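You operate a simulated robot arm through the tools that you are given. There is no shell and no other tool. Be economical: measure what you need, move in short steps, check, and stop when the job is done.

You run a simulated two-armed robot. Do the job below in one go: nothing can be reset, and whatever is moved stays where it is left.

JOB
Pick up the intake bottle with the latest date from the top of the island by the mixer with one hand, pass it to the other hand and put it on the low shelf over the brown drawers. Set down upright: intake bottle.

The check looks at the end state, three seconds after you hand in, the way a careful person would. Anything else that was tipped, shoved, dropped, spilled or broken makes it a failure.

ROBOT AND FRAMES
Two 7-joint arms with two-finger parallel grippers on one trunk, on a base that drives. Base frame: it is fixed to the floor where the robot stands at the start and does not move with it; the origin is under the middle of the robot, x ahead of it, y to its left, z up; the surface under the hand at the start is at about z = 850. Lengths are in mm, angles in degrees, forces in N, time in s.
The left shoulder is at the start at [70, 134, 1151], the right one opposite. With the tool pointing down near the work surface each hand reaches from about 180 to 640 mm from the robot's upright axis, wherever it stands, measured 20 degrees to its own side. Places, roughly: low shelf over the brown drawers [3100, 2200, 400]. Payload 1.57 kg a hand.
The tool frame of a hand sits at the grasp point between the pads (the TCP): z along the fingers, y along the line on which they close. The tips reach 30 mm beyond it. The gripper opens to 80 mm. The fingers are 17 mm wide and 12 mm thick; the gripper's body (40 by 82 mm) begins 80 mm behind the TCP.
Orientation is that of the tool frame in the base frame, as a unit quaternion [x, y, z, w]. With the fingers straight down and closing along the base's y, the tool's x points along the base's -x, its y along +y and its z along -z.

CONTROLS
- The arms move only by the tool step_arm. It takes "left_commands", "right_commands" or both (then of equal length, played together; a hand with none holds still); each is a list of rows, each a list of 7 numbers: the gripper command, from -1 (fully open) to 1 (shut), values between in proportion, then the shift along the tool's x, y, z in mm, then the turn, a rotation vector about the tool's x, y, z in degrees. In form: [[grip, dx, dy, dz, rx, ry, rz], ...]. A call has 1 to 8 rows; each row shifts and turns the commanded pose from where the row before left it, along the tool's axes as they then stand. Rows are played at 5 a second. More than 50 mm and 8.6 degrees between two rows, or a gripper value outside its range, and nothing of the call is played. Where a pose cannot be reached the arm comes as near as it can. A force on the tool above 40 N (or 10 N above the force at the start of the call, whichever is more), or a blocked arm, ends the call early, and 0.2 s more pass. The fingers move at their own pace (about 153 mm/s each) and stop on an object; they squeeze with about 30 N. The grip force told is the motor's: it shows also when the fingers shut on nothing. Time passes only in rows, and 0.2 s behind the last, so rows that do not move let the fingers close. It gives the time, the measured TCP pose, the force on the tool (base axes), the opening and the grip force at its end, in the units of the frame above (readings bear some noise), with the torque about the TCP (base axes, N m) and any sound that the robot's microphone picked up.
- Cameras (640 x 400 px; columns grow to the right, rows downward): "scene" is now at [133.1, 12.2, 1371.5]; the picture's right is [0.14, -0.99, 0.00], its down [-0.66, -0.09, -0.75] and it looks along [0.74, 0.11, -0.66] (base axes); focal length 273 px, centre (320, 200). "left" rides on the left gripper at [72, 7, -122] in its tool frame; the picture's right is [-0.09, 1.00, 0.00], its down [-0.84, -0.08, -0.54] and it looks along [-0.54, -0.05, 0.84] (tool axes); focal length 238 px, centre (320, 200). "right" rides on the right gripper at [72, -7, -122] in its tool frame; the picture's right is [0.09, 1.00, 0.00], its down [-0.84, 0.08, -0.54] and it looks along [-0.54, 0.05, 0.84] (tool axes); focal length 238 px, centre (320, 200). There is no depth. A picture from a camera that has moved, and an enlarged one, comes with that camera's place and axes in the base frame and with its lens.
- get_image(camera): a new picture of that camera. The clock stands still meanwhile.
- lift_body(by): slides the trunk up (or, below 0, down) by that many mm; the arms and the scene camera ride with it, the base frame stays. It gives what a move gives, with no picture.
- base_move(legs): drives the robot by 1 to 6 legs, each [ahead, left, turn to the left] in mm, mm and degrees, along the robot's own axes; the way and the turn of a leg run together, so that a leg with both is an arc; at most 1500 mm and 180 degrees a leg. The arms and the cameras ride along, it lands a little off, and it stops where it bumps. It gives what a move gives.
- turn_head(pan, tilt): turns the head with the scene camera to pan (to the left, within 86 degrees either way) and tilt (down, from -29 to 69), counted from straight ahead of the robot. It gives what a move gives.
- enlarge(camera, box): a new picture of the part [left, top, right, bottom] of that camera's present view, enlarged. The clock stands still meanwhile.
- close_job(): hands the job in; it is judged then, once.

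Work in short steps. Places have to be worked out from the pictures, the camera data and where the tool is seen: move nearer, look again, correct. Check each grasp and each placing, and mend what went wrong. You have 120 turns and 88 pictures in all, those below and enlarged ones among them. Open the grippers and draw the arms clear of the work before you hand the job in, unless the task says otherwise; then end with one line.

The tools are called after "Emit:" as name(argument=value, ...) on one line, values as JSON. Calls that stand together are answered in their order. step_arm: Moves the arms, as the interface text tells. Its arguments: {"type":"object","properties":{"left_commands":{"type":"array"},"right_commands":{"type":"array"}},"required":[]} The other tools are called the same way: lift_body (by) slides the trunk up or down; base_move (legs) drives the base; turn_head (pan, tilt) turns the head that bears the scene camera; get_image (camera) takes a picture; enlarge (camera, box) takes an enlarged picture of a part of a camera's view; close_job () hands the job in.

At the start:

```text
time: 0.0
left_position: [458.5, 212.9, 1164.3]
left_tcp_rot: [0.0, 1.0, 0.0, -0.001]
left_force: [-0.1, -0.6, 0.0]
left_ft_torque: [0.01, 0.0, 0.03]
left_grip_width: 79.8
left_grip_force: 0.1
right_position: [419.1, -106.3, 1095.7]
right_tcp_rot: [0.0, 1.0, 0.0, 0.0]
right_force: [-0.2, -0.1, -0.1]
right_ft_torque: [-0.01, 0.0, 0.0]
right_grip_width: 80.0
right_grip_force: 0.0
trunk travel left (down, up): [-725.0, 215.0]
robot x, y, heading: [-0.6, -0.4, 0.0]
head pan, tilt: [8.1, 41.6]
```

scene: 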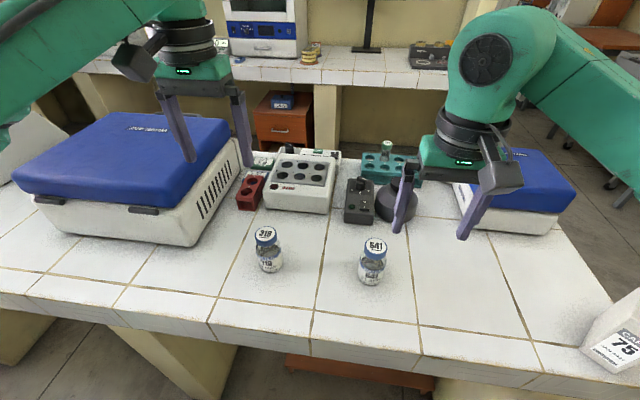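
right: 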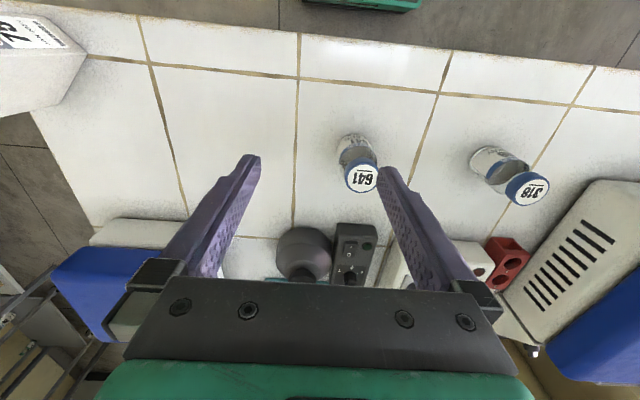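
left: 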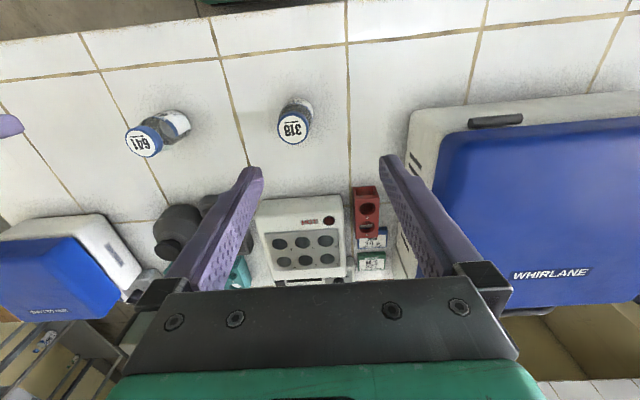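

I see two bottles, 318 and 641, on the near island. I'll enlarge to read their labels and check for other bottles.

Emit:
enlarge(camera="scene", box=[230, 210, 410, 300])

Emit:
enlarge(camera="scene", box=[220, 130, 440, 240])

Emit:
enlarge(camera="scene", box=[560, 280, 640, 390])

```text
3.56 times, centred on (320, 255) of scene
camera zoom: at [133.1, 12.2, 1371.5], right [0.14, -0.99, 0.0], down [-0.66, -0.09, -0.75], along [0.74, 0.11, -0.66], focal length 970 px, centre (320, 4)
```

zoom: 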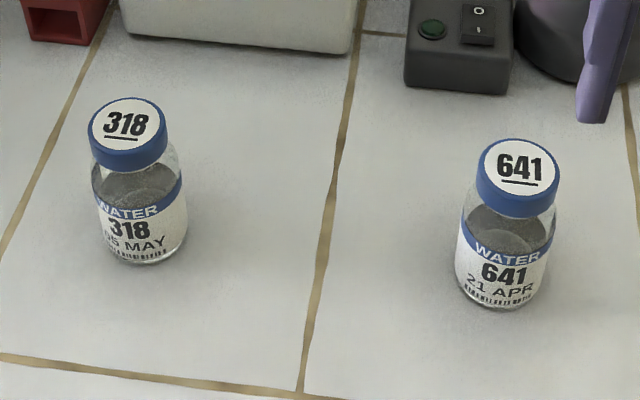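

```text
2.91 times, centred on (330, 185) of scene
camera zoom: at [133.1, 12.2, 1371.5], right [0.14, -0.99, 0.0], down [-0.66, -0.09, -0.75], along [0.74, 0.11, -0.66], focal length 794 px, centre (291, 244)
```

zoom: 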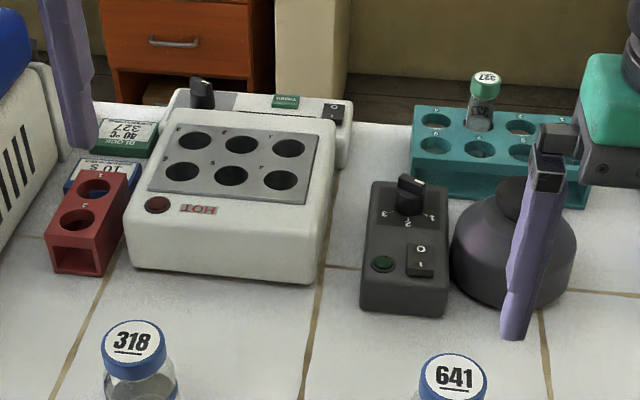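

```text
3.64 times, centred on (600, 335) of scene
camera zoom: at [133.1, 12.2, 1371.5], right [0.14, -0.99, 0.0], down [-0.66, -0.09, -0.75], along [0.74, 0.11, -0.66], focal length 992 px, centre (-698, -291)
```

zoom: 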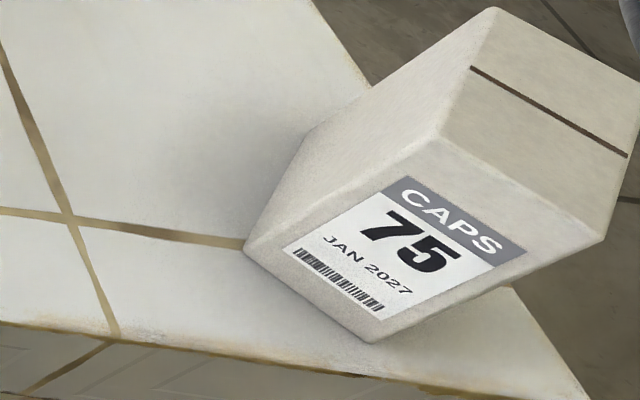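

The bottles read 318 (05 MAY) and 641 (21 APR). Before choosing, I'll check the rest of the island and the room, including the drawers, for others.

Emit:
turn_head(pan=45, tilt=20)

Emit:
get_image(camera="scene")

Emit:
turn_head(pan=-50, tilt=30)

Emit:
get_image(camera="scene")

Emit:
turn_head(pan=0, tilt=10)

Emit:
get_image(camera="scene")

```text
time: 1.0
left_position: [458.1, 212.8, 1163.3]
left_tcp_rot: [0.0, 1.0, -0.001, -0.001]
left_force: [-0.4, 0.5, -0.5]
left_ft_torque: [-0.05, 0.01, 0.0]
left_grip_width: 80.1
left_grip_force: 0.1
right_position: [419.3, -107.2, 1096.7]
right_tcp_rot: [0.0, 1.0, -0.001, 0.0]
right_force: [-0.6, -0.2, 1.1]
right_ft_torque: [0.0, 0.0, 0.02]
right_grip_width: 80.0
right_grip_force: 0.0
trunk travel left (down, up): [-725.0, 215.0]
robot x, y, heading: [0.2, 1.8, 0.1]
head pan, tilt: [45.0, 20.0]
```

```text
81 pictures are left
camera scene: at [115.9, 66.1, 1405.2], right [0.71, -0.71, 0.0], down [-0.24, -0.24, -0.94], along [0.66, 0.66, -0.34], focal length 273 px, centre (320, 200)
```

scene: 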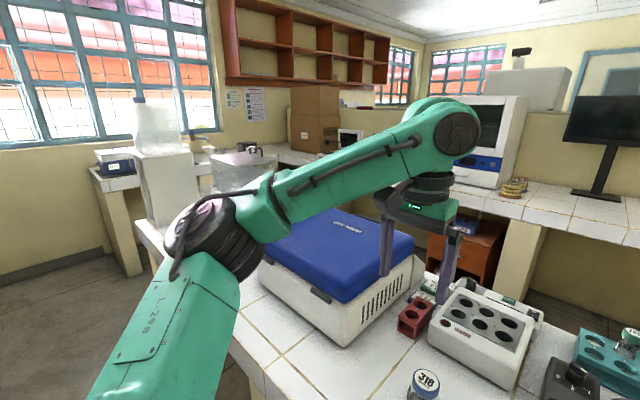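

```text
time: 2.7
left_position: [458.4, 213.4, 1163.8]
left_tcp_rot: [0.0, 1.0, -0.001, 0.0]
left_force: [-0.6, -0.2, 0.2]
left_ft_torque: [-0.01, 0.03, 0.03]
left_grip_width: 80.3
left_grip_force: 0.1
right_position: [419.3, -106.5, 1095.1]
right_tcp_rot: [0.001, 1.0, 0.0, 0.0]
right_force: [-0.5, 0.2, -0.6]
right_ft_torque: [-0.01, 0.01, 0.0]
right_grip_width: 79.9
right_grip_force: 0.1
trunk travel left (down, up): [-725.0, 215.0]
robot x, y, heading: [-2.9, -1.1, 0.2]
head pan, tilt: [-50.0, 30.0]
```

```text
80 pictures are left
camera scene: at [108.2, -68.9, 1389.2], right [-0.77, -0.64, 0.0], down [-0.32, 0.38, -0.87], along [0.56, -0.66, -0.5], focal length 273 px, centre (320, 200)
```

scene: 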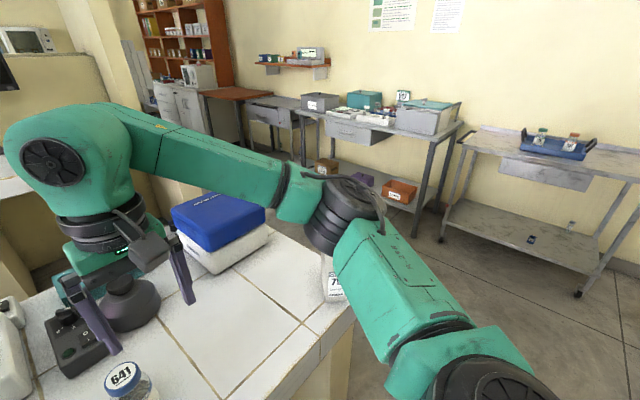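

```text
time: 3.9
left_position: [457.8, 212.0, 1163.8]
left_tcp_rot: [0.0, 1.0, -0.001, -0.001]
left_force: [0.8, 0.9, 0.2]
left_ft_torque: [-0.01, 0.01, 0.0]
left_grip_width: 79.9
left_grip_force: 0.1
right_position: [418.6, -105.6, 1095.9]
right_tcp_rot: [0.0, 1.0, 0.001, 0.0]
right_force: [-0.7, -0.3, 0.0]
right_ft_torque: [0.0, 0.0, -0.04]
right_grip_width: 79.9
right_grip_force: 0.1
trunk travel left (down, up): [-725.0, 215.0]
robot x, y, heading: [1.5, -1.1, 0.0]
head pan, tilt: [0.0, 10.0]
```

```text
79 pictures are left
camera scene: at [143.0, 0.2, 1421.5], right [0.0, -1.0, 0.0], down [-0.17, 0.0, -0.98], along [0.98, 0.0, -0.17], focal length 273 px, centre (320, 200)
```

scene: 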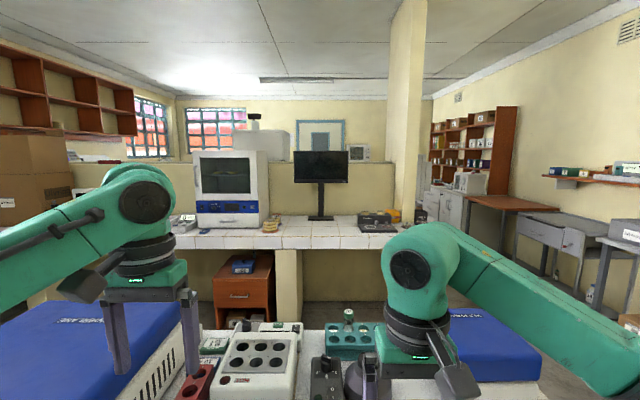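

Both rays agree: the 318 cap top (05 MAY, the latest) is near (476, 173, 963). I'll bring the left hand above it, open and slightly yawed, then look again.

Emit:
step_arm(left_commands=[[-1, -9, -20, 20, 0, 0, 0], [-1, -9, -20, 30, 0, 0, 0], [-1, 0, 0, 34, 0, 0, 0], [-1, 0, 0, 30, 0, 0, 0], [-1, 0, 0, 0, 0, 0, 8], [-1, 0, 0, 0, 0, 0, 8], [-1, 0, 0, 0, 0, 0, 8]])

Emit:
get_image(camera="left")

Emit:
turn_head(pan=10, tilt=45)

Emit:
get_image(camera="scene")

```text
time: 5.5
left_position: [475.9, 173.0, 1050.5]
left_tcp_rot: [0.209, 0.978, -0.001, 0.0]
left_force: [0.6, 0.0, 0.4]
left_ft_torque: [0.03, -0.01, 0.01]
left_grip_width: 79.9
left_grip_force: 0.0
right_position: [419.8, -106.2, 1095.8]
right_tcp_rot: [0.0, 1.0, 0.0, 0.001]
right_force: [0.3, -0.5, -0.3]
right_ft_torque: [-0.01, -0.01, 0.0]
right_grip_width: 80.0
right_grip_force: 0.1
trunk travel left (down, up): [-725.0, 215.0]
robot x, y, heading: [3.0, -0.1, 0.1]
head pan, tilt: [0.0, 10.0]
```

```text
78 pictures are left
camera left: at [413.9, 208.2, 1171.4], right [0.49, 0.87, 0.0], down [0.73, -0.41, 0.54], along [0.47, -0.27, -0.84], focal length 238 px, centre (320, 200)
```

left: 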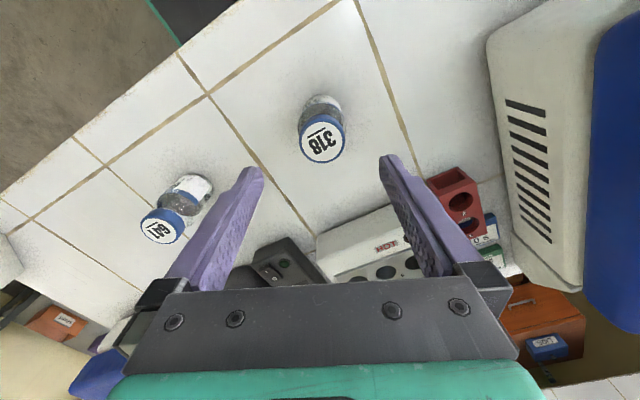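

```text
time: 6.5
left_position: [475.3, 172.5, 1050.5]
left_tcp_rot: [0.207, 0.978, 0.0, 0.0]
left_force: [0.4, -0.1, -0.1]
left_ft_torque: [0.0, -0.01, -0.03]
left_grip_width: 80.2
left_grip_force: 0.1
right_position: [419.7, -106.8, 1096.7]
right_tcp_rot: [0.0, 1.0, 0.0, 0.0]
right_force: [-0.9, -0.4, 1.0]
right_ft_torque: [0.0, -0.02, -0.01]
right_grip_width: 80.1
right_grip_force: 0.1
trunk travel left (down, up): [-725.0, 215.0]
robot x, y, heading: [-3.3, 0.6, -0.2]
head pan, tilt: [10.0, 45.0]
```

```text
77 pictures are left
camera scene: at [130.1, 14.4, 1366.6], right [0.17, -0.98, 0.0], down [-0.7, -0.12, -0.71], along [0.7, 0.12, -0.71], focal length 273 px, centre (320, 200)
```

scene: 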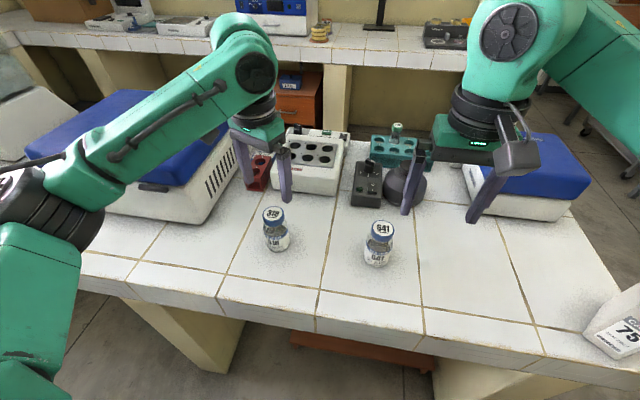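

The cap is now estimated at (479, 172), top about 952–963. I'll descend so the tips are just above the cap and check from the side.

Emit:
step_arm(left_commands=[[-1, -3, 0, 20, 0, 0, 0], [-1, 0, 0, 22, 0, 0, 0]])

Emit:
enlarge(camera="scene", box=[210, 140, 340, 260])

Emit:
get_image(camera="left")

```text
time: 7.1
left_position: [479.2, 172.8, 1007.5]
left_tcp_rot: [0.207, 0.978, 0.0, 0.0]
left_force: [0.7, 0.7, 0.6]
left_ft_torque: [-0.01, 0.02, 0.03]
left_grip_width: 79.9
left_grip_force: 0.1
right_position: [420.6, -106.0, 1096.8]
right_tcp_rot: [0.0, 1.0, 0.0, 0.0]
right_force: [-0.3, 0.4, 0.8]
right_ft_torque: [-0.01, 0.02, -0.03]
right_grip_width: 80.2
right_grip_force: 0.1
trunk travel left (down, up): [-725.0, 215.0]
robot x, y, heading: [-0.8, 0.1, 0.0]
head pan, tilt: [10.0, 45.0]
```

```text
3.33 times, centred on (275, 200) of scene
camera zoom: at [130.3, 14.8, 1366.5], right [0.17, -0.98, 0.0], down [-0.7, -0.12, -0.71], along [0.7, 0.12, -0.71], focal length 909 px, centre (470, 200)
```

zoom: 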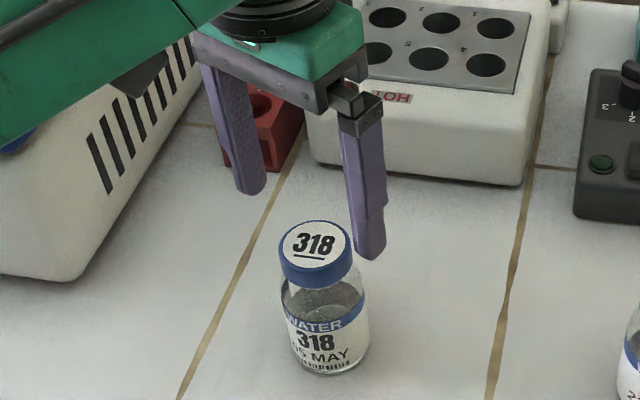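

```text
75 pictures are left
camera left: at [417.0, 207.4, 1129.1], right [0.49, 0.87, 0.0], down [0.73, -0.41, 0.54], along [0.47, -0.27, -0.84], focal length 238 px, centre (320, 200)
```

left: 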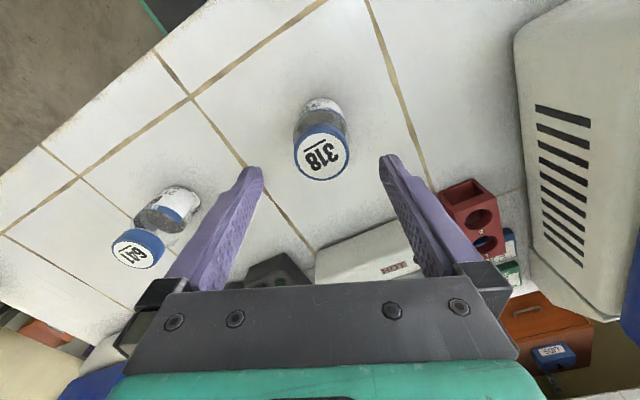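

Triangulated cap top is (480, 171, 958), nearly centred under the hand. I'll descend so the tips overlap about 15 mm of cap, then look.

Emit:
step_arm(left_commands=[[-1, -1, -1, 12, 0, 0, 0], [-1, 0, 0, 12, 0, 0, 0], [-1, 0, 0, 11, 0, 0, 0]])

Emit:
enlarge(camera="scene", box=[210, 140, 340, 260])

Emit:
enlarge(camera="left", box=[220, 80, 420, 280])

```text
time: 7.9
left_position: [479.9, 168.3, 973.9]
left_tcp_rot: [0.208, 0.978, -0.001, 0.0]
left_force: [-0.2, 0.4, -0.3]
left_ft_torque: [0.0, -0.03, 0.0]
left_grip_width: 80.1
left_grip_force: 0.0
right_position: [418.8, -106.4, 1097.1]
right_tcp_rot: [0.0, 1.0, 0.0, 0.0]
right_force: [1.3, 0.1, -0.4]
right_ft_torque: [-0.03, -0.02, 0.02]
right_grip_width: 80.1
right_grip_force: 0.0
trunk travel left (down, up): [-725.0, 215.0]
robot x, y, heading: [0.8, -1.5, -0.1]
head pan, tilt: [10.0, 45.0]
```

```text
3.33 times, centred on (275, 200) of scene
camera zoom: at [130.1, 14.5, 1366.6], right [0.17, -0.98, 0.0], down [-0.7, -0.12, -0.71], along [0.7, 0.12, -0.71], focal length 909 px, centre (470, 200)
```

zoom: 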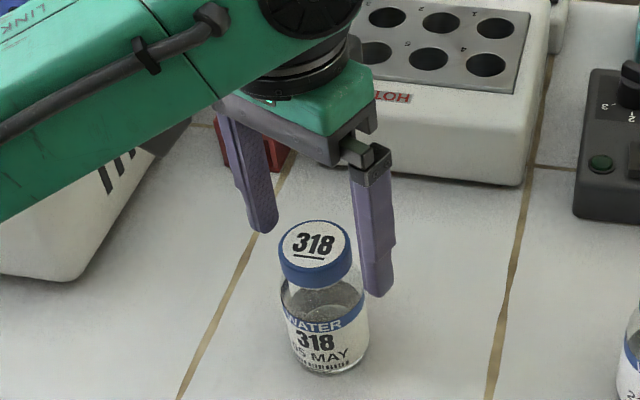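

```text
2.00 times, centred on (320, 180) of left
camera zoom: at [417.9, 205.1, 1095.0], right [0.49, 0.87, 0.0], down [0.73, -0.41, 0.54], along [0.47, -0.27, -0.84], focal length 477 px, centre (320, 240)
```

zoom: 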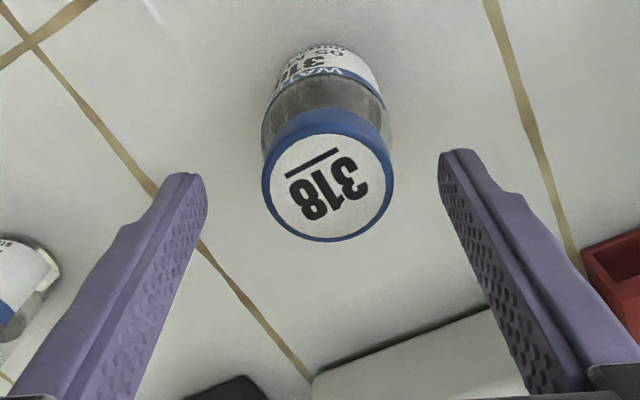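

The hand is centred over the cap to within about 2 mm and the tips are level with it. I'll close.

Emit:
step_arm(left_commands=[[-1, -1, 2, 0, 0, 0, 0], [1, 0, 0, 0, 0, 0, 0], [1, 0, 0, 0, 0, 0, 0], [1, 0, 0, 0, 0, 0, 0]])

Emit:
enlarge(camera="scene", box=[210, 140, 340, 260])

```text
time: 8.9
left_position: [480.9, 172.2, 973.3]
left_tcp_rot: [0.208, 0.978, -0.001, -0.001]
left_force: [-0.2, 0.1, -1.5]
left_ft_torque: [0.02, -0.02, 0.02]
left_grip_width: 42.6
left_grip_force: 30.0
right_position: [420.1, -107.5, 1096.6]
right_tcp_rot: [0.0, 1.0, 0.0, 0.0]
right_force: [-0.4, 0.5, -0.6]
right_ft_torque: [0.02, 0.01, 0.0]
right_grip_width: 79.9
right_grip_force: 0.1
trunk travel left (down, up): [-725.0, 215.0]
robot x, y, heading: [2.7, -1.8, -0.2]
head pan, tilt: [10.0, 45.0]
```

```text
3.33 times, centred on (275, 200) of scene
camera zoom: at [130.1, 14.5, 1366.5], right [0.17, -0.98, 0.0], down [-0.7, -0.12, -0.71], along [0.7, 0.12, -0.71], focal length 909 px, centre (470, 200)
```

zoom: 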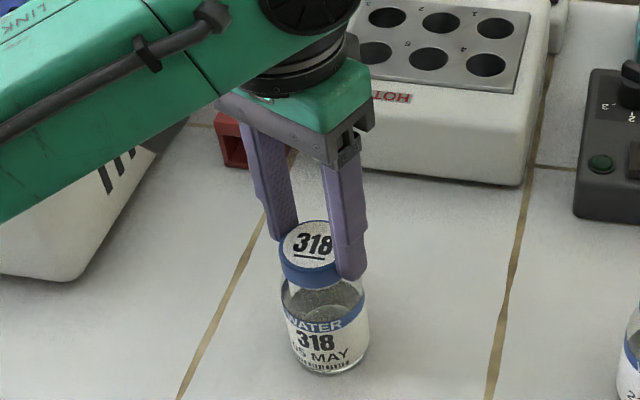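

Cap gripped at 42.6 mm with 30 N. I'll lift straight up and check the bottle hangs upright.

Emit:
step_arm(left_commands=[[1, 0, 0, -5, 0, 0, 0], [1, 0, 0, -15, 0, 0, 0], [1, 0, 0, -30, 0, 0, 0], [1, 0, 0, -40, 0, 0, 0], [1, 0, 0, -40, 0, 0, 0], [1, 0, 0, -20, 0, 0, 0]])

Emit:
get_image(camera="scene")

```text
time: 10.3
left_position: [481.6, 171.9, 1124.8]
left_tcp_rot: [0.207, 0.978, -0.001, 0.0]
left_force: [-0.4, 0.4, -1.0]
left_ft_torque: [0.0, -0.02, 0.0]
left_grip_width: 42.6
left_grip_force: 29.9
right_position: [418.6, -107.0, 1096.2]
right_tcp_rot: [0.001, 1.0, 0.0, 0.0]
right_force: [0.0, -0.3, 0.2]
right_ft_torque: [0.01, 0.03, 0.0]
right_grip_width: 79.9
right_grip_force: 0.1
trunk travel left (down, up): [-725.0, 215.0]
robot x, y, heading: [-4.7, -2.2, 0.1]
head pan, tilt: [10.0, 45.0]
```

```text
71 pictures are left
camera scene: at [130.0, 14.3, 1366.5], right [0.17, -0.98, 0.0], down [-0.7, -0.12, -0.71], along [0.7, 0.12, -0.71], focal length 273 px, centre (320, 200)
```

scene: 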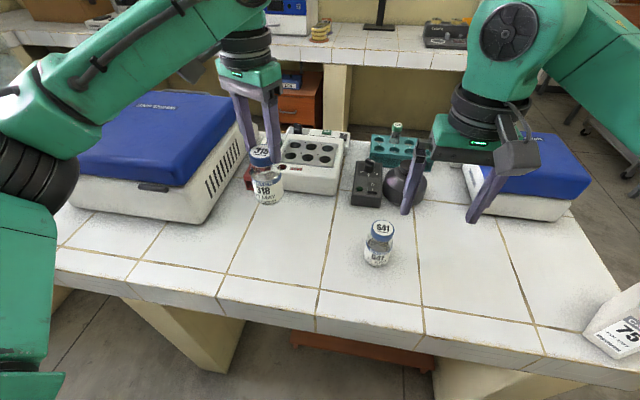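

Bottle hangs upright from the left hand. I'll back away from the island before the handover, and look around for the shelf.

Emit:
base_move(legs=[[-600, 0, 0]])

Emit:
turn_head(pan=60, tilt=15)

Emit:
get_image(camera="scene")

```text
time: 13.5
left_position: [-20.1, 170.2, 1121.6]
left_tcp_rot: [0.207, 0.978, -0.002, -0.003]
left_force: [0.2, -0.6, -1.5]
left_ft_torque: [0.01, 0.01, -0.01]
left_grip_width: 42.8
left_grip_force: 29.9
right_position: [-82.5, -107.3, 1094.4]
right_tcp_rot: [0.001, 1.0, 0.0, -0.001]
right_force: [0.7, 0.5, -0.9]
right_ft_torque: [0.01, 0.02, 0.02]
right_grip_width: 79.9
right_grip_force: 0.1
trunk travel left (down, up): [-725.0, 215.0]
robot x, y, heading: [-505.6, 3.3, 0.2]
head pan, tilt: [10.0, 45.0]
stopped in leg 1: the robot was blocked; the commanded pose is now the measured one
```

```text
time: 14.7
left_position: [-23.2, 171.2, 1123.8]
left_tcp_rot: [0.207, 0.978, -0.001, -0.001]
left_force: [-0.8, 0.1, -0.5]
left_ft_torque: [0.04, 0.01, 0.0]
left_grip_width: 42.7
left_grip_force: 30.2
right_position: [-86.0, -106.1, 1096.6]
right_tcp_rot: [0.001, 1.0, 0.0, 0.0]
right_force: [0.7, 0.3, -0.8]
right_ft_torque: [-0.03, 0.01, 0.02]
right_grip_width: 79.9
right_grip_force: 0.0
trunk travel left (down, up): [-725.0, 215.0]
robot x, y, heading: [-505.3, -1.3, -0.2]
head pan, tilt: [60.0, 15.0]
```

```text
70 pictures are left
camera scene: at [-407.8, 81.3, 1413.3], right [0.87, -0.5, 0.0], down [-0.13, -0.22, -0.97], along [0.48, 0.84, -0.26], focal length 273 px, centre (320, 200)
```

scene: 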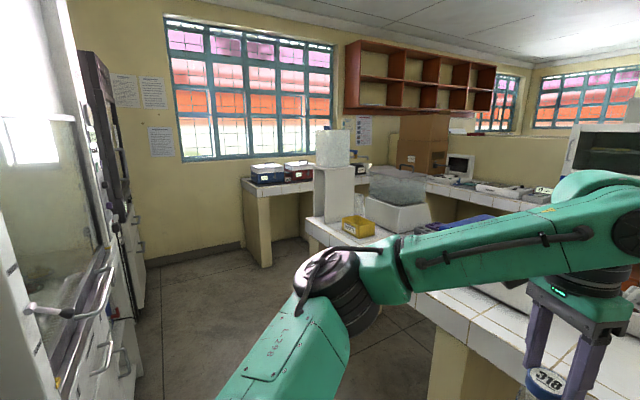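

The robot stopped against something behind, still well clear of the island. I'll do the handover here: bring the right hand forward, then yaw it 30° left and tilt it to about 40° below horizontal.

Emit:
step_arm(right_commands=[[-1, -40, 0, 0, 0, 0, 0], [-1, -40, 0, 0, 0, 0, 0], [-1, 0, 0, 0, 0, 0, -7.5], [-1, 0, 0, 0, 0, 0, -7.5], [-1, 0, 0, 0, 0, 0, -7.5], [-1, 0, 0, 0, 0, 0, -7.5]])

Emit:
step_arm(right_commands=[[-1, 0, 0, 0, 0, -8.3, 0], [-1, 0, 0, 0, 0, -8.3, 0], [-1, 0, 0, 0, 0, -8.3, 0], [-1, 0, 0, 0, 0, -8.3, 0], [-1, 0, 0, 0, 0, -8.3, 0], [-1, 0, 0, 0, 0, -8.3, 0]])

Emit:
turn_head(pan=0, tilt=40)

Emit:
get_image(camera="scene")

```text
time: 16.1
left_position: [-22.3, 170.6, 1123.8]
left_tcp_rot: [0.207, 0.978, 0.0, -0.001]
left_force: [1.3, -0.2, -1.0]
left_ft_torque: [0.01, -0.03, 0.04]
left_grip_width: 42.8
left_grip_force: 30.8
right_position: [-5.4, -107.6, 1097.6]
right_tcp_rot: [-0.228, 0.974, 0.0, -0.001]
right_force: [-0.7, 0.6, -0.1]
right_ft_torque: [0.03, -0.02, 0.02]
right_grip_width: 79.9
right_grip_force: 0.1
right hand out of reach, approached as far as the arm can: row 6
trunk travel left (down, up): [-725.0, 215.0]
robot x, y, heading: [-502.4, -2.5, -0.0]
head pan, tilt: [60.0, 15.0]
```

```text
time: 17.5
left_position: [-23.9, 171.0, 1124.0]
left_tcp_rot: [0.207, 0.978, -0.001, 0.0]
left_force: [0.0, 0.1, -1.5]
left_ft_torque: [0.03, 0.0, -0.04]
left_grip_width: 42.7
left_grip_force: 29.7
right_position: [-6.3, -107.4, 1096.0]
right_tcp_rot: [-0.207, 0.882, 0.097, 0.412]
right_force: [0.5, -0.5, 0.3]
right_ft_torque: [0.01, -0.02, -0.03]
right_grip_width: 80.1
right_grip_force: 0.0
trunk travel left (down, up): [-725.0, 215.0]
robot x, y, heading: [-502.3, 0.3, -0.0]
head pan, tilt: [60.0, 15.0]
```

```text
time: 18.8
left_position: [-22.0, 171.8, 1124.5]
left_tcp_rot: [0.208, 0.978, 0.0, -0.001]
left_force: [0.4, -0.1, -0.9]
left_ft_torque: [-0.01, 0.01, -0.04]
left_grip_width: 42.5
left_grip_force: 29.8
right_position: [-5.0, -106.8, 1095.5]
right_tcp_rot: [-0.206, 0.884, 0.095, 0.409]
right_force: [-0.4, -0.2, 0.0]
right_ft_torque: [-0.01, 0.01, -0.02]
right_grip_width: 80.1
right_grip_force: 0.1
trunk travel left (down, up): [-725.0, 215.0]
robot x, y, heading: [-505.0, 1.1, 0.1]
head pan, tilt: [0.0, 40.0]
```

```text
69 pictures are left
camera scene: at [-369.9, 0.5, 1373.8], right [0.0, -1.0, 0.0], down [-0.64, 0.0, -0.77], along [0.77, 0.0, -0.64], focal length 273 px, centre (320, 200)
```

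scene: 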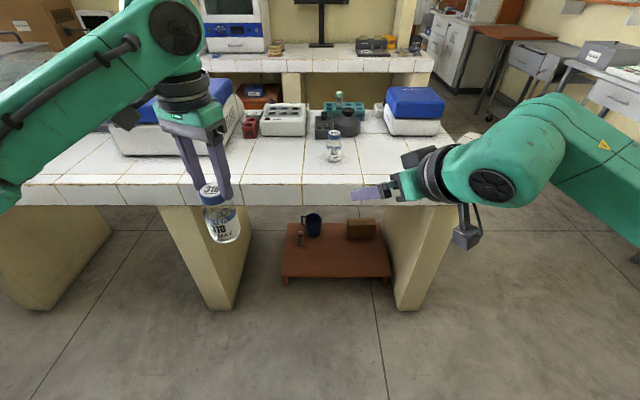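

The right hand is now tilted 40° down and the bottle is steady. I'll put the right hand at a pre-grasp pose, then bring the bottle across to (-22, 30).

Emit:
step_arm(right_commands=[[-1, 2.8, 32.5, -12.7, 0, 0, 0], [-1, 2.8, 32.5, -12.7, 0, 0, 0], [-1, 2.8, 32.5, -12.7, 0, 0, 0], [-1, 2.8, 32.5, -12.7, 0, 0, 0]])

Emit:
step_arm(left_commands=[[1, -10, -22, 0, 0, 0, 0], [1, -14, -32, 0, 0, 0, 0], [1, -14, -32, 0, 0, 0, 0], [1, -12, -26, 0, 0, 0, 0], [1, -7, -17, 0, 0, 0, 0]])

Emit:
get_image(camera="scene")

Emit:
get_image(camera="right")

```text
time: 19.8
left_position: [-24.2, 172.5, 1123.4]
left_tcp_rot: [0.207, 0.978, -0.002, -0.001]
left_force: [-0.2, 1.1, -1.0]
left_ft_torque: [-0.02, 0.01, 0.04]
left_grip_width: 43.0
left_grip_force: 29.7
right_position: [-104.0, -9.6, 1119.3]
right_tcp_rot: [-0.205, 0.883, 0.095, 0.411]
right_force: [0.4, 0.2, -0.3]
right_ft_torque: [0.0, 0.0, -0.03]
right_grip_width: 80.0
right_grip_force: 0.0
trunk travel left (down, up): [-725.0, 215.0]
robot x, y, heading: [-510.9, 1.4, 0.1]
head pan, tilt: [0.0, 40.0]
```

```text
time: 21.0
left_position: [-20.8, 29.2, 1123.9]
left_tcp_rot: [0.208, 0.978, -0.001, -0.001]
left_force: [-0.1, -1.0, -1.4]
left_ft_torque: [-0.01, 0.01, -0.01]
left_grip_width: 42.6
left_grip_force: 29.9
right_position: [-103.4, -10.3, 1119.3]
right_tcp_rot: [-0.205, 0.884, 0.096, 0.41]
right_force: [0.1, 0.1, -0.2]
right_ft_torque: [0.01, -0.02, 0.0]
right_grip_width: 80.0
right_grip_force: 0.0
trunk travel left (down, up): [-725.0, 215.0]
robot x, y, heading: [-506.9, -1.0, 0.0]
head pan, tilt: [0.0, 40.0]
```

```text
68 pictures are left
camera scene: at [-369.9, -0.4, 1373.8], right [0.0, -1.0, 0.0], down [-0.64, 0.0, -0.77], along [0.77, 0.0, -0.64], focal length 273 px, centre (320, 200)
```

scene: 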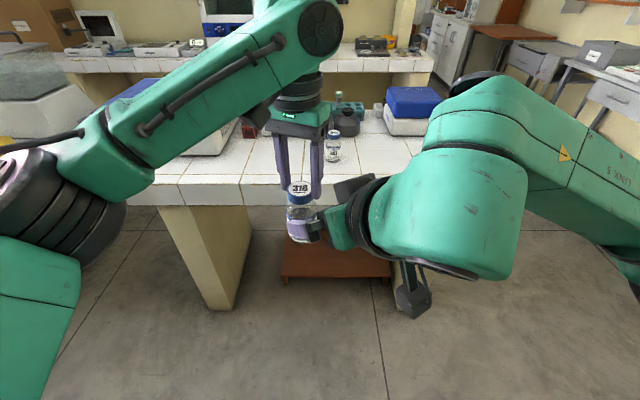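

```text
67 pictures are left
camera right: at [-225.5, -79.0, 1143.6], right [-0.49, 0.87, -0.07], down [0.08, 0.12, 0.99], along [0.87, 0.48, -0.13], focal length 238 px, centre (320, 200)
```

right: 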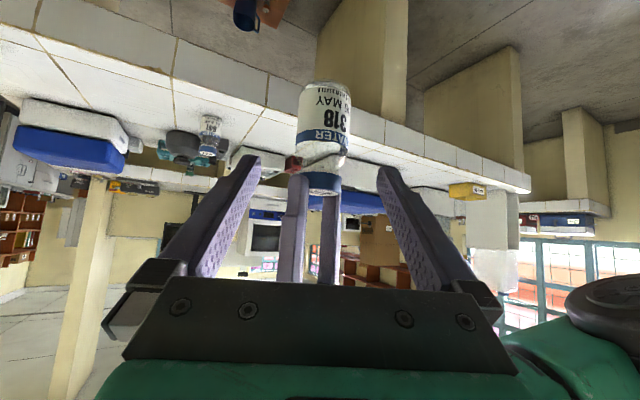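

The bottle sits squarely in line with the right hand's approach axis, about 119 mm ahead. I'll advance 80 mm along the tool and check.

Emit:
step_arm(right_commands=[[-1, 0, 0, 20, 0, 0, 0], [-1, 0, 0, 30, 0, 0, 0], [-1, 0, 0, 30, 0, 0, 0]])

Emit:
get_image(camera="right")

Emit:
enlarge(camera="scene", box=[220, 120, 420, 280])

```text
time: 21.8
left_position: [-20.9, 31.1, 1123.0]
left_tcp_rot: [0.207, 0.978, 0.0, -0.001]
left_force: [0.0, 0.6, -2.6]
left_ft_torque: [0.0, 0.01, 0.0]
left_grip_width: 42.8
left_grip_force: 30.0
right_position: [-48.1, 17.7, 1067.2]
right_tcp_rot: [-0.205, 0.884, 0.095, 0.41]
right_force: [-0.1, 0.2, -0.3]
right_ft_torque: [-0.04, -0.02, 0.02]
right_grip_width: 80.0
right_grip_force: 0.0
trunk travel left (down, up): [-725.0, 215.0]
robot x, y, heading: [-504.7, 1.7, -0.2]
head pan, tilt: [0.0, 40.0]
```

```text
66 pictures are left
camera right: at [-170.0, -50.4, 1092.2], right [-0.49, 0.87, -0.07], down [0.08, 0.13, 0.99], along [0.87, 0.48, -0.13], focal length 238 px, centre (320, 200)
```

right: 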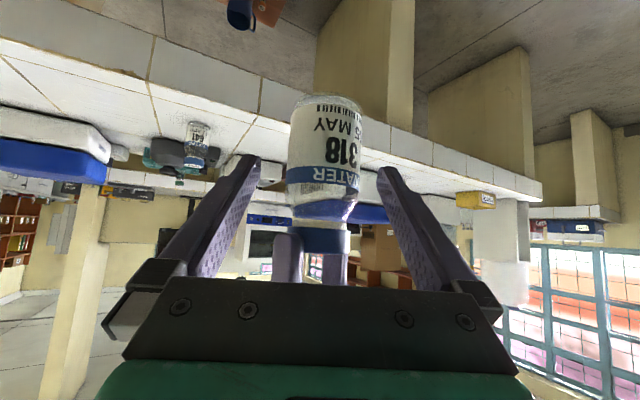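

```text
2.50 times, centred on (320, 200) of scene
camera zoom: at [-369.0, 1.0, 1373.7], right [0.0, -1.0, 0.0], down [-0.64, 0.0, -0.77], along [0.77, 0.0, -0.64], focal length 682 px, centre (320, 200)
```

zoom: 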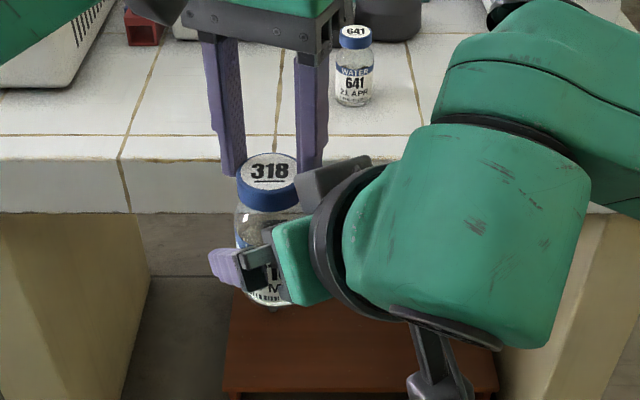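

Alignment is good. I'll advance the remaining 38 mm gently.

Emit:
step_arm(right_commands=[[-1, 0, 0, 13, 0, 0, 0], [-1, 0, 0, 13, 0, 0, 0], [-1, 0, 0, 11, 0, 0, 0]])

Emit:
get_image(camera="right")

Emit:
enlarge(camera="scene", box=[220, 120, 420, 280])

```text
time: 22.6
left_position: [-22.2, 31.8, 1124.0]
left_tcp_rot: [0.207, 0.978, -0.001, -0.001]
left_force: [0.2, -0.6, -0.6]
left_ft_torque: [-0.01, 0.05, 0.0]
left_grip_width: 43.0
left_grip_force: 30.1
right_position: [-24.7, 30.3, 1044.6]
right_tcp_rot: [-0.206, 0.883, 0.095, 0.41]
right_force: [-0.5, 0.1, 0.7]
right_ft_torque: [-0.02, 0.02, 0.03]
right_grip_width: 79.8
right_grip_force: 0.1
trunk travel left (down, up): [-725.0, 215.0]
robot x, y, heading: [-500.9, 2.4, 0.1]
head pan, tilt: [0.0, 40.0]
```

```text
64 pictures are left
camera right: at [-145.7, -38.1, 1068.5], right [-0.49, 0.87, -0.07], down [0.08, 0.13, 0.99], along [0.87, 0.48, -0.13], focal length 238 px, centre (320, 200)
```

right: 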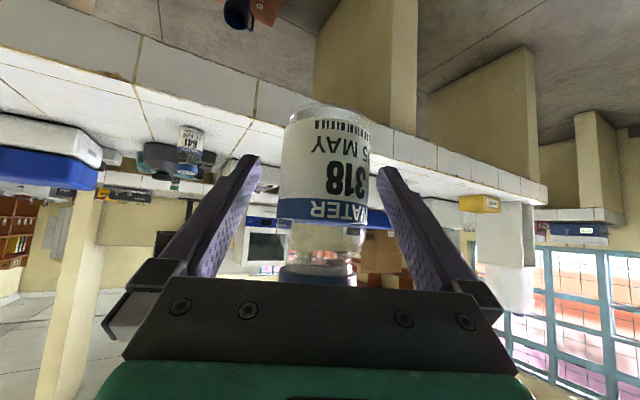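

```text
2.50 times, centred on (320, 200) of scene
camera zoom: at [-369.9, 0.3, 1373.8], right [0.0, -1.0, 0.0], down [-0.64, 0.0, -0.77], along [0.77, 0.0, -0.64], focal length 682 px, centre (320, 200)
```

zoom: 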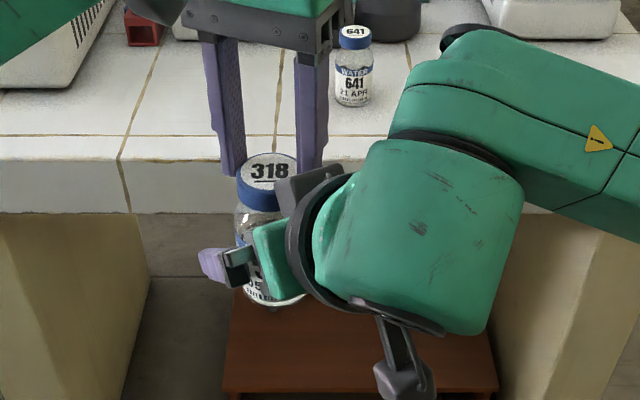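

The fingers straddle the label zone. Close the right gripper while the left still holds the cap.

Emit:
step_arm(right_commands=[[1, 0, 0, 2, 0, 0, 0], [1, 0, 0, 0, 0, 0, 0], [1, 0, 0, 0, 0, 0, 0]])

```text
time: 23.4
left_position: [-21.6, 31.0, 1123.6]
left_tcp_rot: [0.207, 0.978, -0.002, 0.001]
left_force: [14.5, -9.3, -5.9]
left_ft_torque: [-0.23, -0.72, 0.03]
left_grip_width: 42.8
left_grip_force: 29.7
right_position: [-24.5, 31.5, 1043.7]
right_tcp_rot: [-0.208, 0.883, 0.097, 0.41]
right_force: [-13.4, 9.7, 4.3]
right_ft_torque: [-0.56, -0.31, 0.04]
right_grip_width: 50.6
right_grip_force: 30.1
trunk travel left (down, up): [-725.0, 215.0]
robot x, y, heading: [-506.1, 3.0, -0.2]
head pan, tilt: [0.0, 40.0]
```

The right hand holds the body (50.6 mm, 30 N) with a small side load between the hands. I'll relieve it slightly before releasing.

Emit:
step_arm(right_commands=[[1, 0, 1.2, -0.8, 0, 0, 0], [1, 0, 0, 0, 0, 0, 0]])

```text
time: 24.0
left_position: [-22.7, 30.0, 1123.8]
left_tcp_rot: [0.208, 0.978, -0.002, 0.0]
left_force: [11.9, -11.3, -3.1]
left_ft_torque: [-0.55, -0.46, -0.15]
left_grip_width: 42.6
left_grip_force: 30.0
right_position: [-24.3, 30.7, 1043.3]
right_tcp_rot: [-0.205, 0.884, 0.095, 0.41]
right_force: [-11.7, 10.6, 1.9]
right_ft_torque: [-0.29, -0.44, 0.12]
right_grip_width: 51.1
right_grip_force: 29.9
trunk travel left (down, up): [-725.0, 215.0]
robot x, y, heading: [-506.5, -0.6, 0.2]
head pan, tilt: [0.0, 40.0]
```

Load is still mostly along the right tool's +y; one more small relief.

Emit:
step_arm(right_commands=[[1, 0, 1.5, -1.2, 0, 0, 0], [1, 0, 1, 0, 0, 0, 0], [1, 0, 0, 0, 0, 0, 0]])

```text
time: 24.8
left_position: [-23.4, 30.3, 1124.4]
left_tcp_rot: [0.207, 0.978, 0.0, -0.001]
left_force: [-4.6, -4.3, 7.9]
left_ft_torque: [-0.07, 0.5, -0.1]
left_grip_width: 42.4
left_grip_force: 30.2
right_position: [-24.7, 31.9, 1044.1]
right_tcp_rot: [-0.204, 0.884, 0.093, 0.41]
right_force: [5.6, 3.6, -7.4]
right_ft_torque: [-0.26, -0.05, 0.15]
right_grip_width: 50.9
right_grip_force: 30.0
trunk travel left (down, up): [-725.0, 215.0]
robot x, y, heading: [-502.8, 3.4, 0.3]
head pan, tilt: [0.0, 40.0]
```

Load has dropped to about 10 N. Open the left hand and withdraw it straight up.

Emit:
step_arm(left_commands=[[0.3, 0, 0, 0, 0, 0, 0], [-0.6, 0, 0, 0, 0, 0, 0], [-0.6, 0, 0, -20, 0, 0, 0], [-0.6, 0, 0, -40, 0, 0, 0], [-0.6, 0, 0, -40, 0, 0, 0]], right_commands=[[1, 0, 0, 0, 0, 0, 0], [1, 0, 0, 0, 0, 0, 0], [1, 0, 0, 0, 0, 0, 0], [1, 0, 0, 0, 0, 0, 0], [1, 0, 0, 0, 0, 0, 0]])

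Emit:
get_image(camera="scene")

Emit:
get_image(camera="right")

```text
time: 26.0
left_position: [-25.4, 28.7, 1225.7]
left_tcp_rot: [0.207, 0.978, 0.0, 0.0]
left_force: [-0.6, 0.0, -0.4]
left_ft_torque: [0.03, -0.04, 0.0]
left_grip_width: 64.0
left_grip_force: 0.0
right_position: [-27.0, 31.1, 1044.6]
right_tcp_rot: [-0.206, 0.883, 0.097, 0.411]
right_force: [-0.7, -0.5, -2.1]
right_ft_torque: [0.0, -0.03, 0.02]
right_grip_width: 51.0
right_grip_force: 30.3
trunk travel left (down, up): [-725.0, 215.0]
robot x, y, heading: [-505.1, 2.0, 0.1]
head pan, tilt: [0.0, 40.0]
```

```text
62 pictures are left
camera scene: at [-371.5, -1.0, 1373.9], right [0.0, -1.0, 0.0], down [-0.64, 0.0, -0.77], along [0.77, 0.0, -0.64], focal length 273 px, centre (320, 200)
```

scene: 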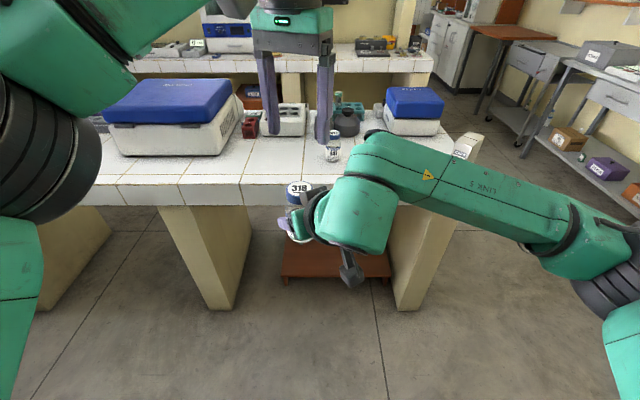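

```text
61 pictures are left
camera right: at [-148.6, -36.0, 1069.4], right [-0.49, 0.87, -0.07], down [0.08, 0.12, 0.99], along [0.87, 0.48, -0.13], focal length 238 px, centre (320, 200)
```

right: 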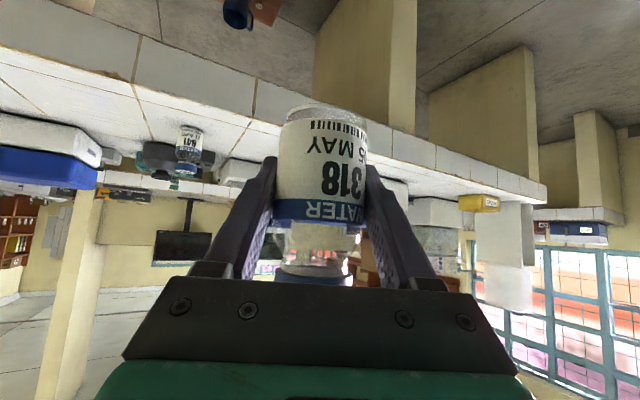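

The right hand holds the bottle alone and upright. I'll tuck the left hand back and to the left, then look toward the shelf location.

Emit:
step_arm(left_commands=[[-0.6, 25, 30, 0, 0, 0, 0], [-0.6, 25, 35, 0, 0, 0, 0], [-0.6, 25, 35, 0, 0, 0, 0], [-0.6, 25, 35, 0, 0, 0, 0], [-0.6, 25, 30, 0, 0, 0, 0]])

Emit:
turn_head(pan=30, tilt=10)

Emit:
get_image(camera="scene")

Emit:
turn_head(pan=-30, tilt=20)

Emit:
get_image(camera="scene")

```text
time: 27.2
left_position: [-71.7, 233.4, 1222.9]
left_tcp_rot: [0.208, 0.978, -0.002, -0.001]
left_force: [0.4, 1.2, -0.2]
left_ft_torque: [-0.03, 0.03, -0.03]
left_grip_width: 64.0
left_grip_force: 0.1
right_position: [-27.7, 33.8, 1045.6]
right_tcp_rot: [-0.206, 0.883, 0.095, 0.41]
right_force: [0.2, 0.5, -1.0]
right_ft_torque: [-0.05, -0.04, -0.04]
right_grip_width: 51.3
right_grip_force: 29.7
trunk travel left (down, up): [-725.0, 215.0]
robot x, y, heading: [-506.2, 1.3, -0.0]
head pan, tilt: [0.0, 40.0]
```

```text
time: 28.2
left_position: [-70.5, 230.6, 1223.7]
left_tcp_rot: [0.207, 0.978, -0.001, 0.0]
left_force: [0.8, -0.5, 0.6]
left_ft_torque: [0.0, -0.02, -0.02]
left_grip_width: 63.9
left_grip_force: 0.0
right_position: [-25.8, 32.7, 1043.7]
right_tcp_rot: [-0.206, 0.883, 0.096, 0.41]
right_force: [-0.8, 0.5, -1.2]
right_ft_torque: [-0.03, -0.01, 0.01]
right_grip_width: 51.2
right_grip_force: 30.2
trunk travel left (down, up): [-725.0, 215.0]
robot x, y, heading: [-506.1, 1.5, 0.1]
head pan, tilt: [30.0, 10.0]
```

```text
60 pictures are left
camera scene: at [-374.3, 46.8, 1421.4], right [0.5, -0.87, 0.0], down [-0.15, -0.09, -0.98], along [0.85, 0.49, -0.17], focal length 273 px, centre (320, 200)
```

scene: 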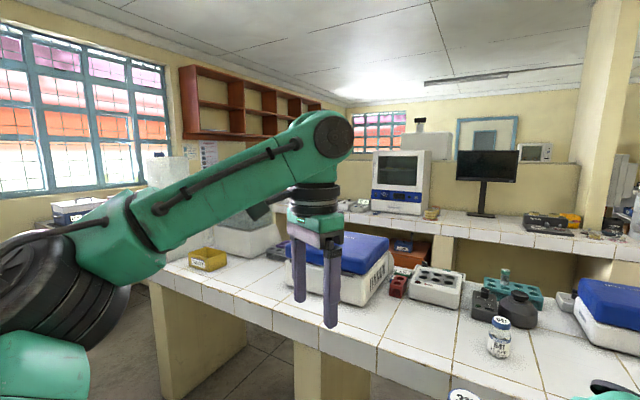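

```text
time: 29.5
left_position: [-71.2, 230.7, 1224.4]
left_tcp_rot: [0.207, 0.978, -0.001, -0.002]
left_force: [0.2, -0.1, -0.4]
left_ft_torque: [0.02, 0.01, -0.01]
left_grip_width: 64.1
left_grip_force: 0.1
right_position: [-25.8, 32.4, 1044.4]
right_tcp_rot: [-0.205, 0.884, 0.095, 0.41]
right_force: [0.0, 0.6, -0.7]
right_ft_torque: [0.03, -0.04, -0.01]
right_grip_width: 50.8
right_grip_force: 30.2
trunk travel left (down, up): [-725.0, 215.0]
robot x, y, heading: [-504.4, 2.7, -0.1]
head pan, tilt: [-30.0, 20.0]
```

```text
59 pictures are left
camera scene: at [-374.2, -46.0, 1405.2], right [-0.5, -0.87, 0.0], down [-0.3, 0.17, -0.94], along [0.81, -0.47, -0.34], focal length 273 px, centre (320, 200)
```

scene: 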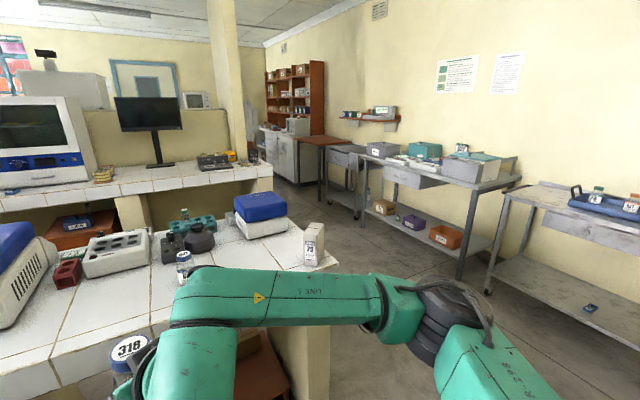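

Handover done. The target seems to lie beyond the far counter, so I'll go around the island's right end, driving sideways first and then looking ahead.

Emit:
base_move(legs=[[0, -1250, 0]])

Emit:
turn_head(pan=15, tilt=15)

Emit:
get_image(camera="scene")

Emit:
turn_head(pan=-40, tilt=25)

Emit:
get_image(camera="scene")

```text
time: 32.5
left_position: [-11.6, -196.3, 1222.0]
left_tcp_rot: [0.282, 0.959, -0.002, -0.002]
left_force: [0.4, 0.6, -0.2]
left_ft_torque: [-0.02, 0.04, 0.03]
left_grip_width: 63.8
left_grip_force: 0.1
right_position: [2.7, -400.2, 1043.3]
right_tcp_rot: [-0.137, 0.897, 0.063, 0.415]
right_force: [0.3, -0.4, -2.2]
right_ft_torque: [-0.01, 0.05, 0.01]
right_grip_width: 50.9
right_grip_force: 30.4
trunk travel left (down, up): [-725.0, 215.0]
robot x, y, heading: [-479.9, -359.8, -8.9]
head pan, tilt: [-30.0, 20.0]
stopped in leg 1: the robot was blocked; the commanded pose is now the measured one
```

```text
time: 33.6
left_position: [-10.7, -199.1, 1223.6]
left_tcp_rot: [0.283, 0.959, -0.001, 0.0]
left_force: [-1.0, 0.6, -0.1]
left_ft_torque: [-0.01, 0.03, 0.01]
left_grip_width: 63.9
left_grip_force: 0.0
right_position: [1.5, -401.4, 1045.1]
right_tcp_rot: [-0.137, 0.897, 0.063, 0.416]
right_force: [-0.4, 0.1, -0.7]
right_ft_torque: [0.01, 0.0, -0.03]
right_grip_width: 51.1
right_grip_force: 29.9
trunk travel left (down, up): [-725.0, 215.0]
robot x, y, heading: [-474.7, -359.4, -9.0]
head pan, tilt: [15.0, 15.0]
```

```text
58 pictures are left
camera scene: at [-333.9, -357.2, 1413.3], right [0.1, -0.99, 0.0], down [-0.26, -0.03, -0.97], along [0.96, 0.1, -0.26], focal length 273 px, centre (320, 200)
```

scene: 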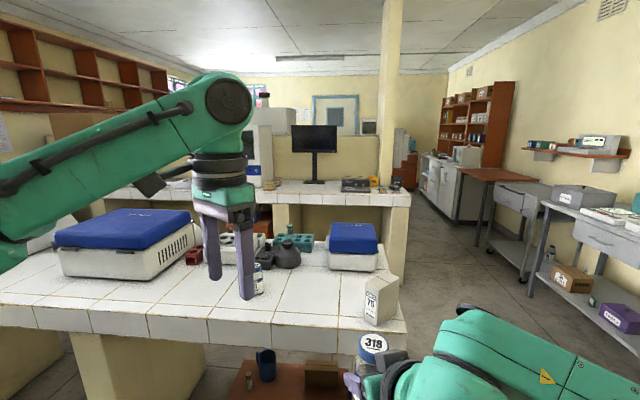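

```text
time: 34.9
left_position: [-12.7, -198.6, 1223.2]
left_tcp_rot: [0.282, 0.959, -0.001, -0.001]
left_force: [0.3, -0.1, 0.3]
left_ft_torque: [0.01, 0.03, 0.02]
left_grip_width: 64.1
left_grip_force: 0.1
right_position: [2.0, -402.1, 1045.6]
right_tcp_rot: [-0.136, 0.897, 0.063, 0.417]
right_force: [0.9, -0.7, 0.0]
right_ft_torque: [-0.02, 0.01, 0.01]
right_grip_width: 50.8
right_grip_force: 30.2
trunk travel left (down, up): [-725.0, 215.0]
robot x, y, heading: [-475.4, -360.7, -9.3]
head pan, tilt: [-40.0, 25.0]
```

```text
57 pictures are left
camera scene: at [-366.2, -436.7, 1397.1], right [-0.75, -0.66, 0.0], down [-0.28, 0.32, -0.91], along [0.6, -0.68, -0.42], focal length 273 px, centre (320, 200)
```

scene: 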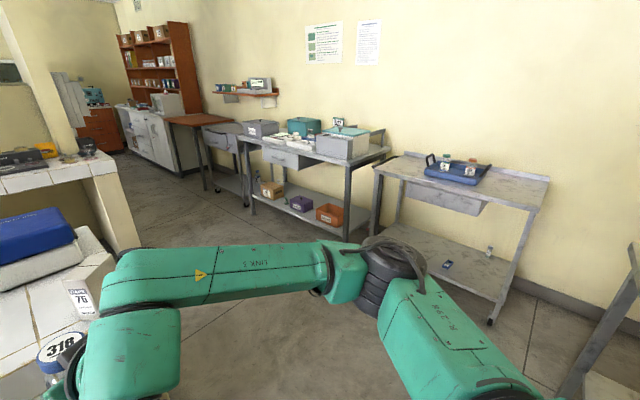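

The drive stopped on a bump and turned me 9°. I'll look hard right to see what's there before moving.

Emit:
turn_head(pan=-86, tilt=45)

Emit:
get_image(camera="scene")

Emit:
turn_head(pan=86, tilt=45)

Emit:
get_image(camera="scene")

```text
time: 36.0
left_position: [-11.0, -198.0, 1222.7]
left_tcp_rot: [0.283, 0.959, -0.002, -0.001]
left_force: [0.0, 0.6, -0.5]
left_ft_torque: [-0.01, 0.01, 0.01]
left_grip_width: 64.1
left_grip_force: 0.1
right_position: [1.9, -402.0, 1044.1]
right_tcp_rot: [-0.136, 0.897, 0.063, 0.417]
right_force: [-0.8, 0.0, -1.3]
right_ft_torque: [-0.01, -0.03, 0.05]
right_grip_width: 50.9
right_grip_force: 30.3
trunk travel left (down, up): [-725.0, 215.0]
robot x, y, heading: [-476.6, -361.0, -9.0]
head pan, tilt: [-85.9, 45.0]
```

```text
56 pictures are left
camera scene: at [-433.7, -448.3, 1366.6], right [-1.0, 0.08, 0.0], down [0.06, 0.7, -0.71], along [-0.06, -0.7, -0.71], focal length 273 px, centre (320, 200)
```

scene: 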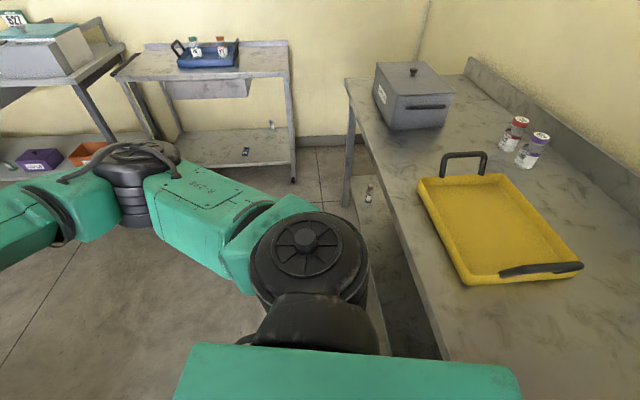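

```text
time: 38.6
left_position: [-11.9, -197.9, 1223.0]
left_tcp_rot: [0.283, 0.959, -0.001, -0.001]
left_force: [0.0, -0.3, -0.2]
left_ft_torque: [0.01, 0.03, 0.0]
left_grip_width: 63.8
left_grip_force: 0.0
right_position: [2.1, -402.0, 1044.1]
right_tcp_rot: [-0.136, 0.897, 0.063, 0.417]
right_force: [-0.1, -0.4, -1.6]
right_ft_torque: [-0.02, 0.0, 0.01]
right_grip_width: 50.8
right_grip_force: 30.0
trunk travel left (down, up): [-725.0, 215.0]
robot x, y, heading: [-478.5, -358.6, -9.0]
head pan, tilt: [85.9, 45.0]
```

```text
55 pictures are left
camera scene: at [-408.4, -288.1, 1366.5], right [0.97, -0.23, 0.0], down [-0.16, -0.69, -0.71], along [0.16, 0.69, -0.71], focal length 273 px, centre (320, 200)
```

scene: 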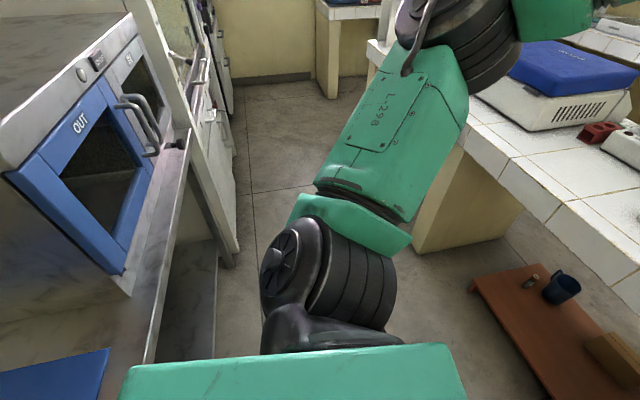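

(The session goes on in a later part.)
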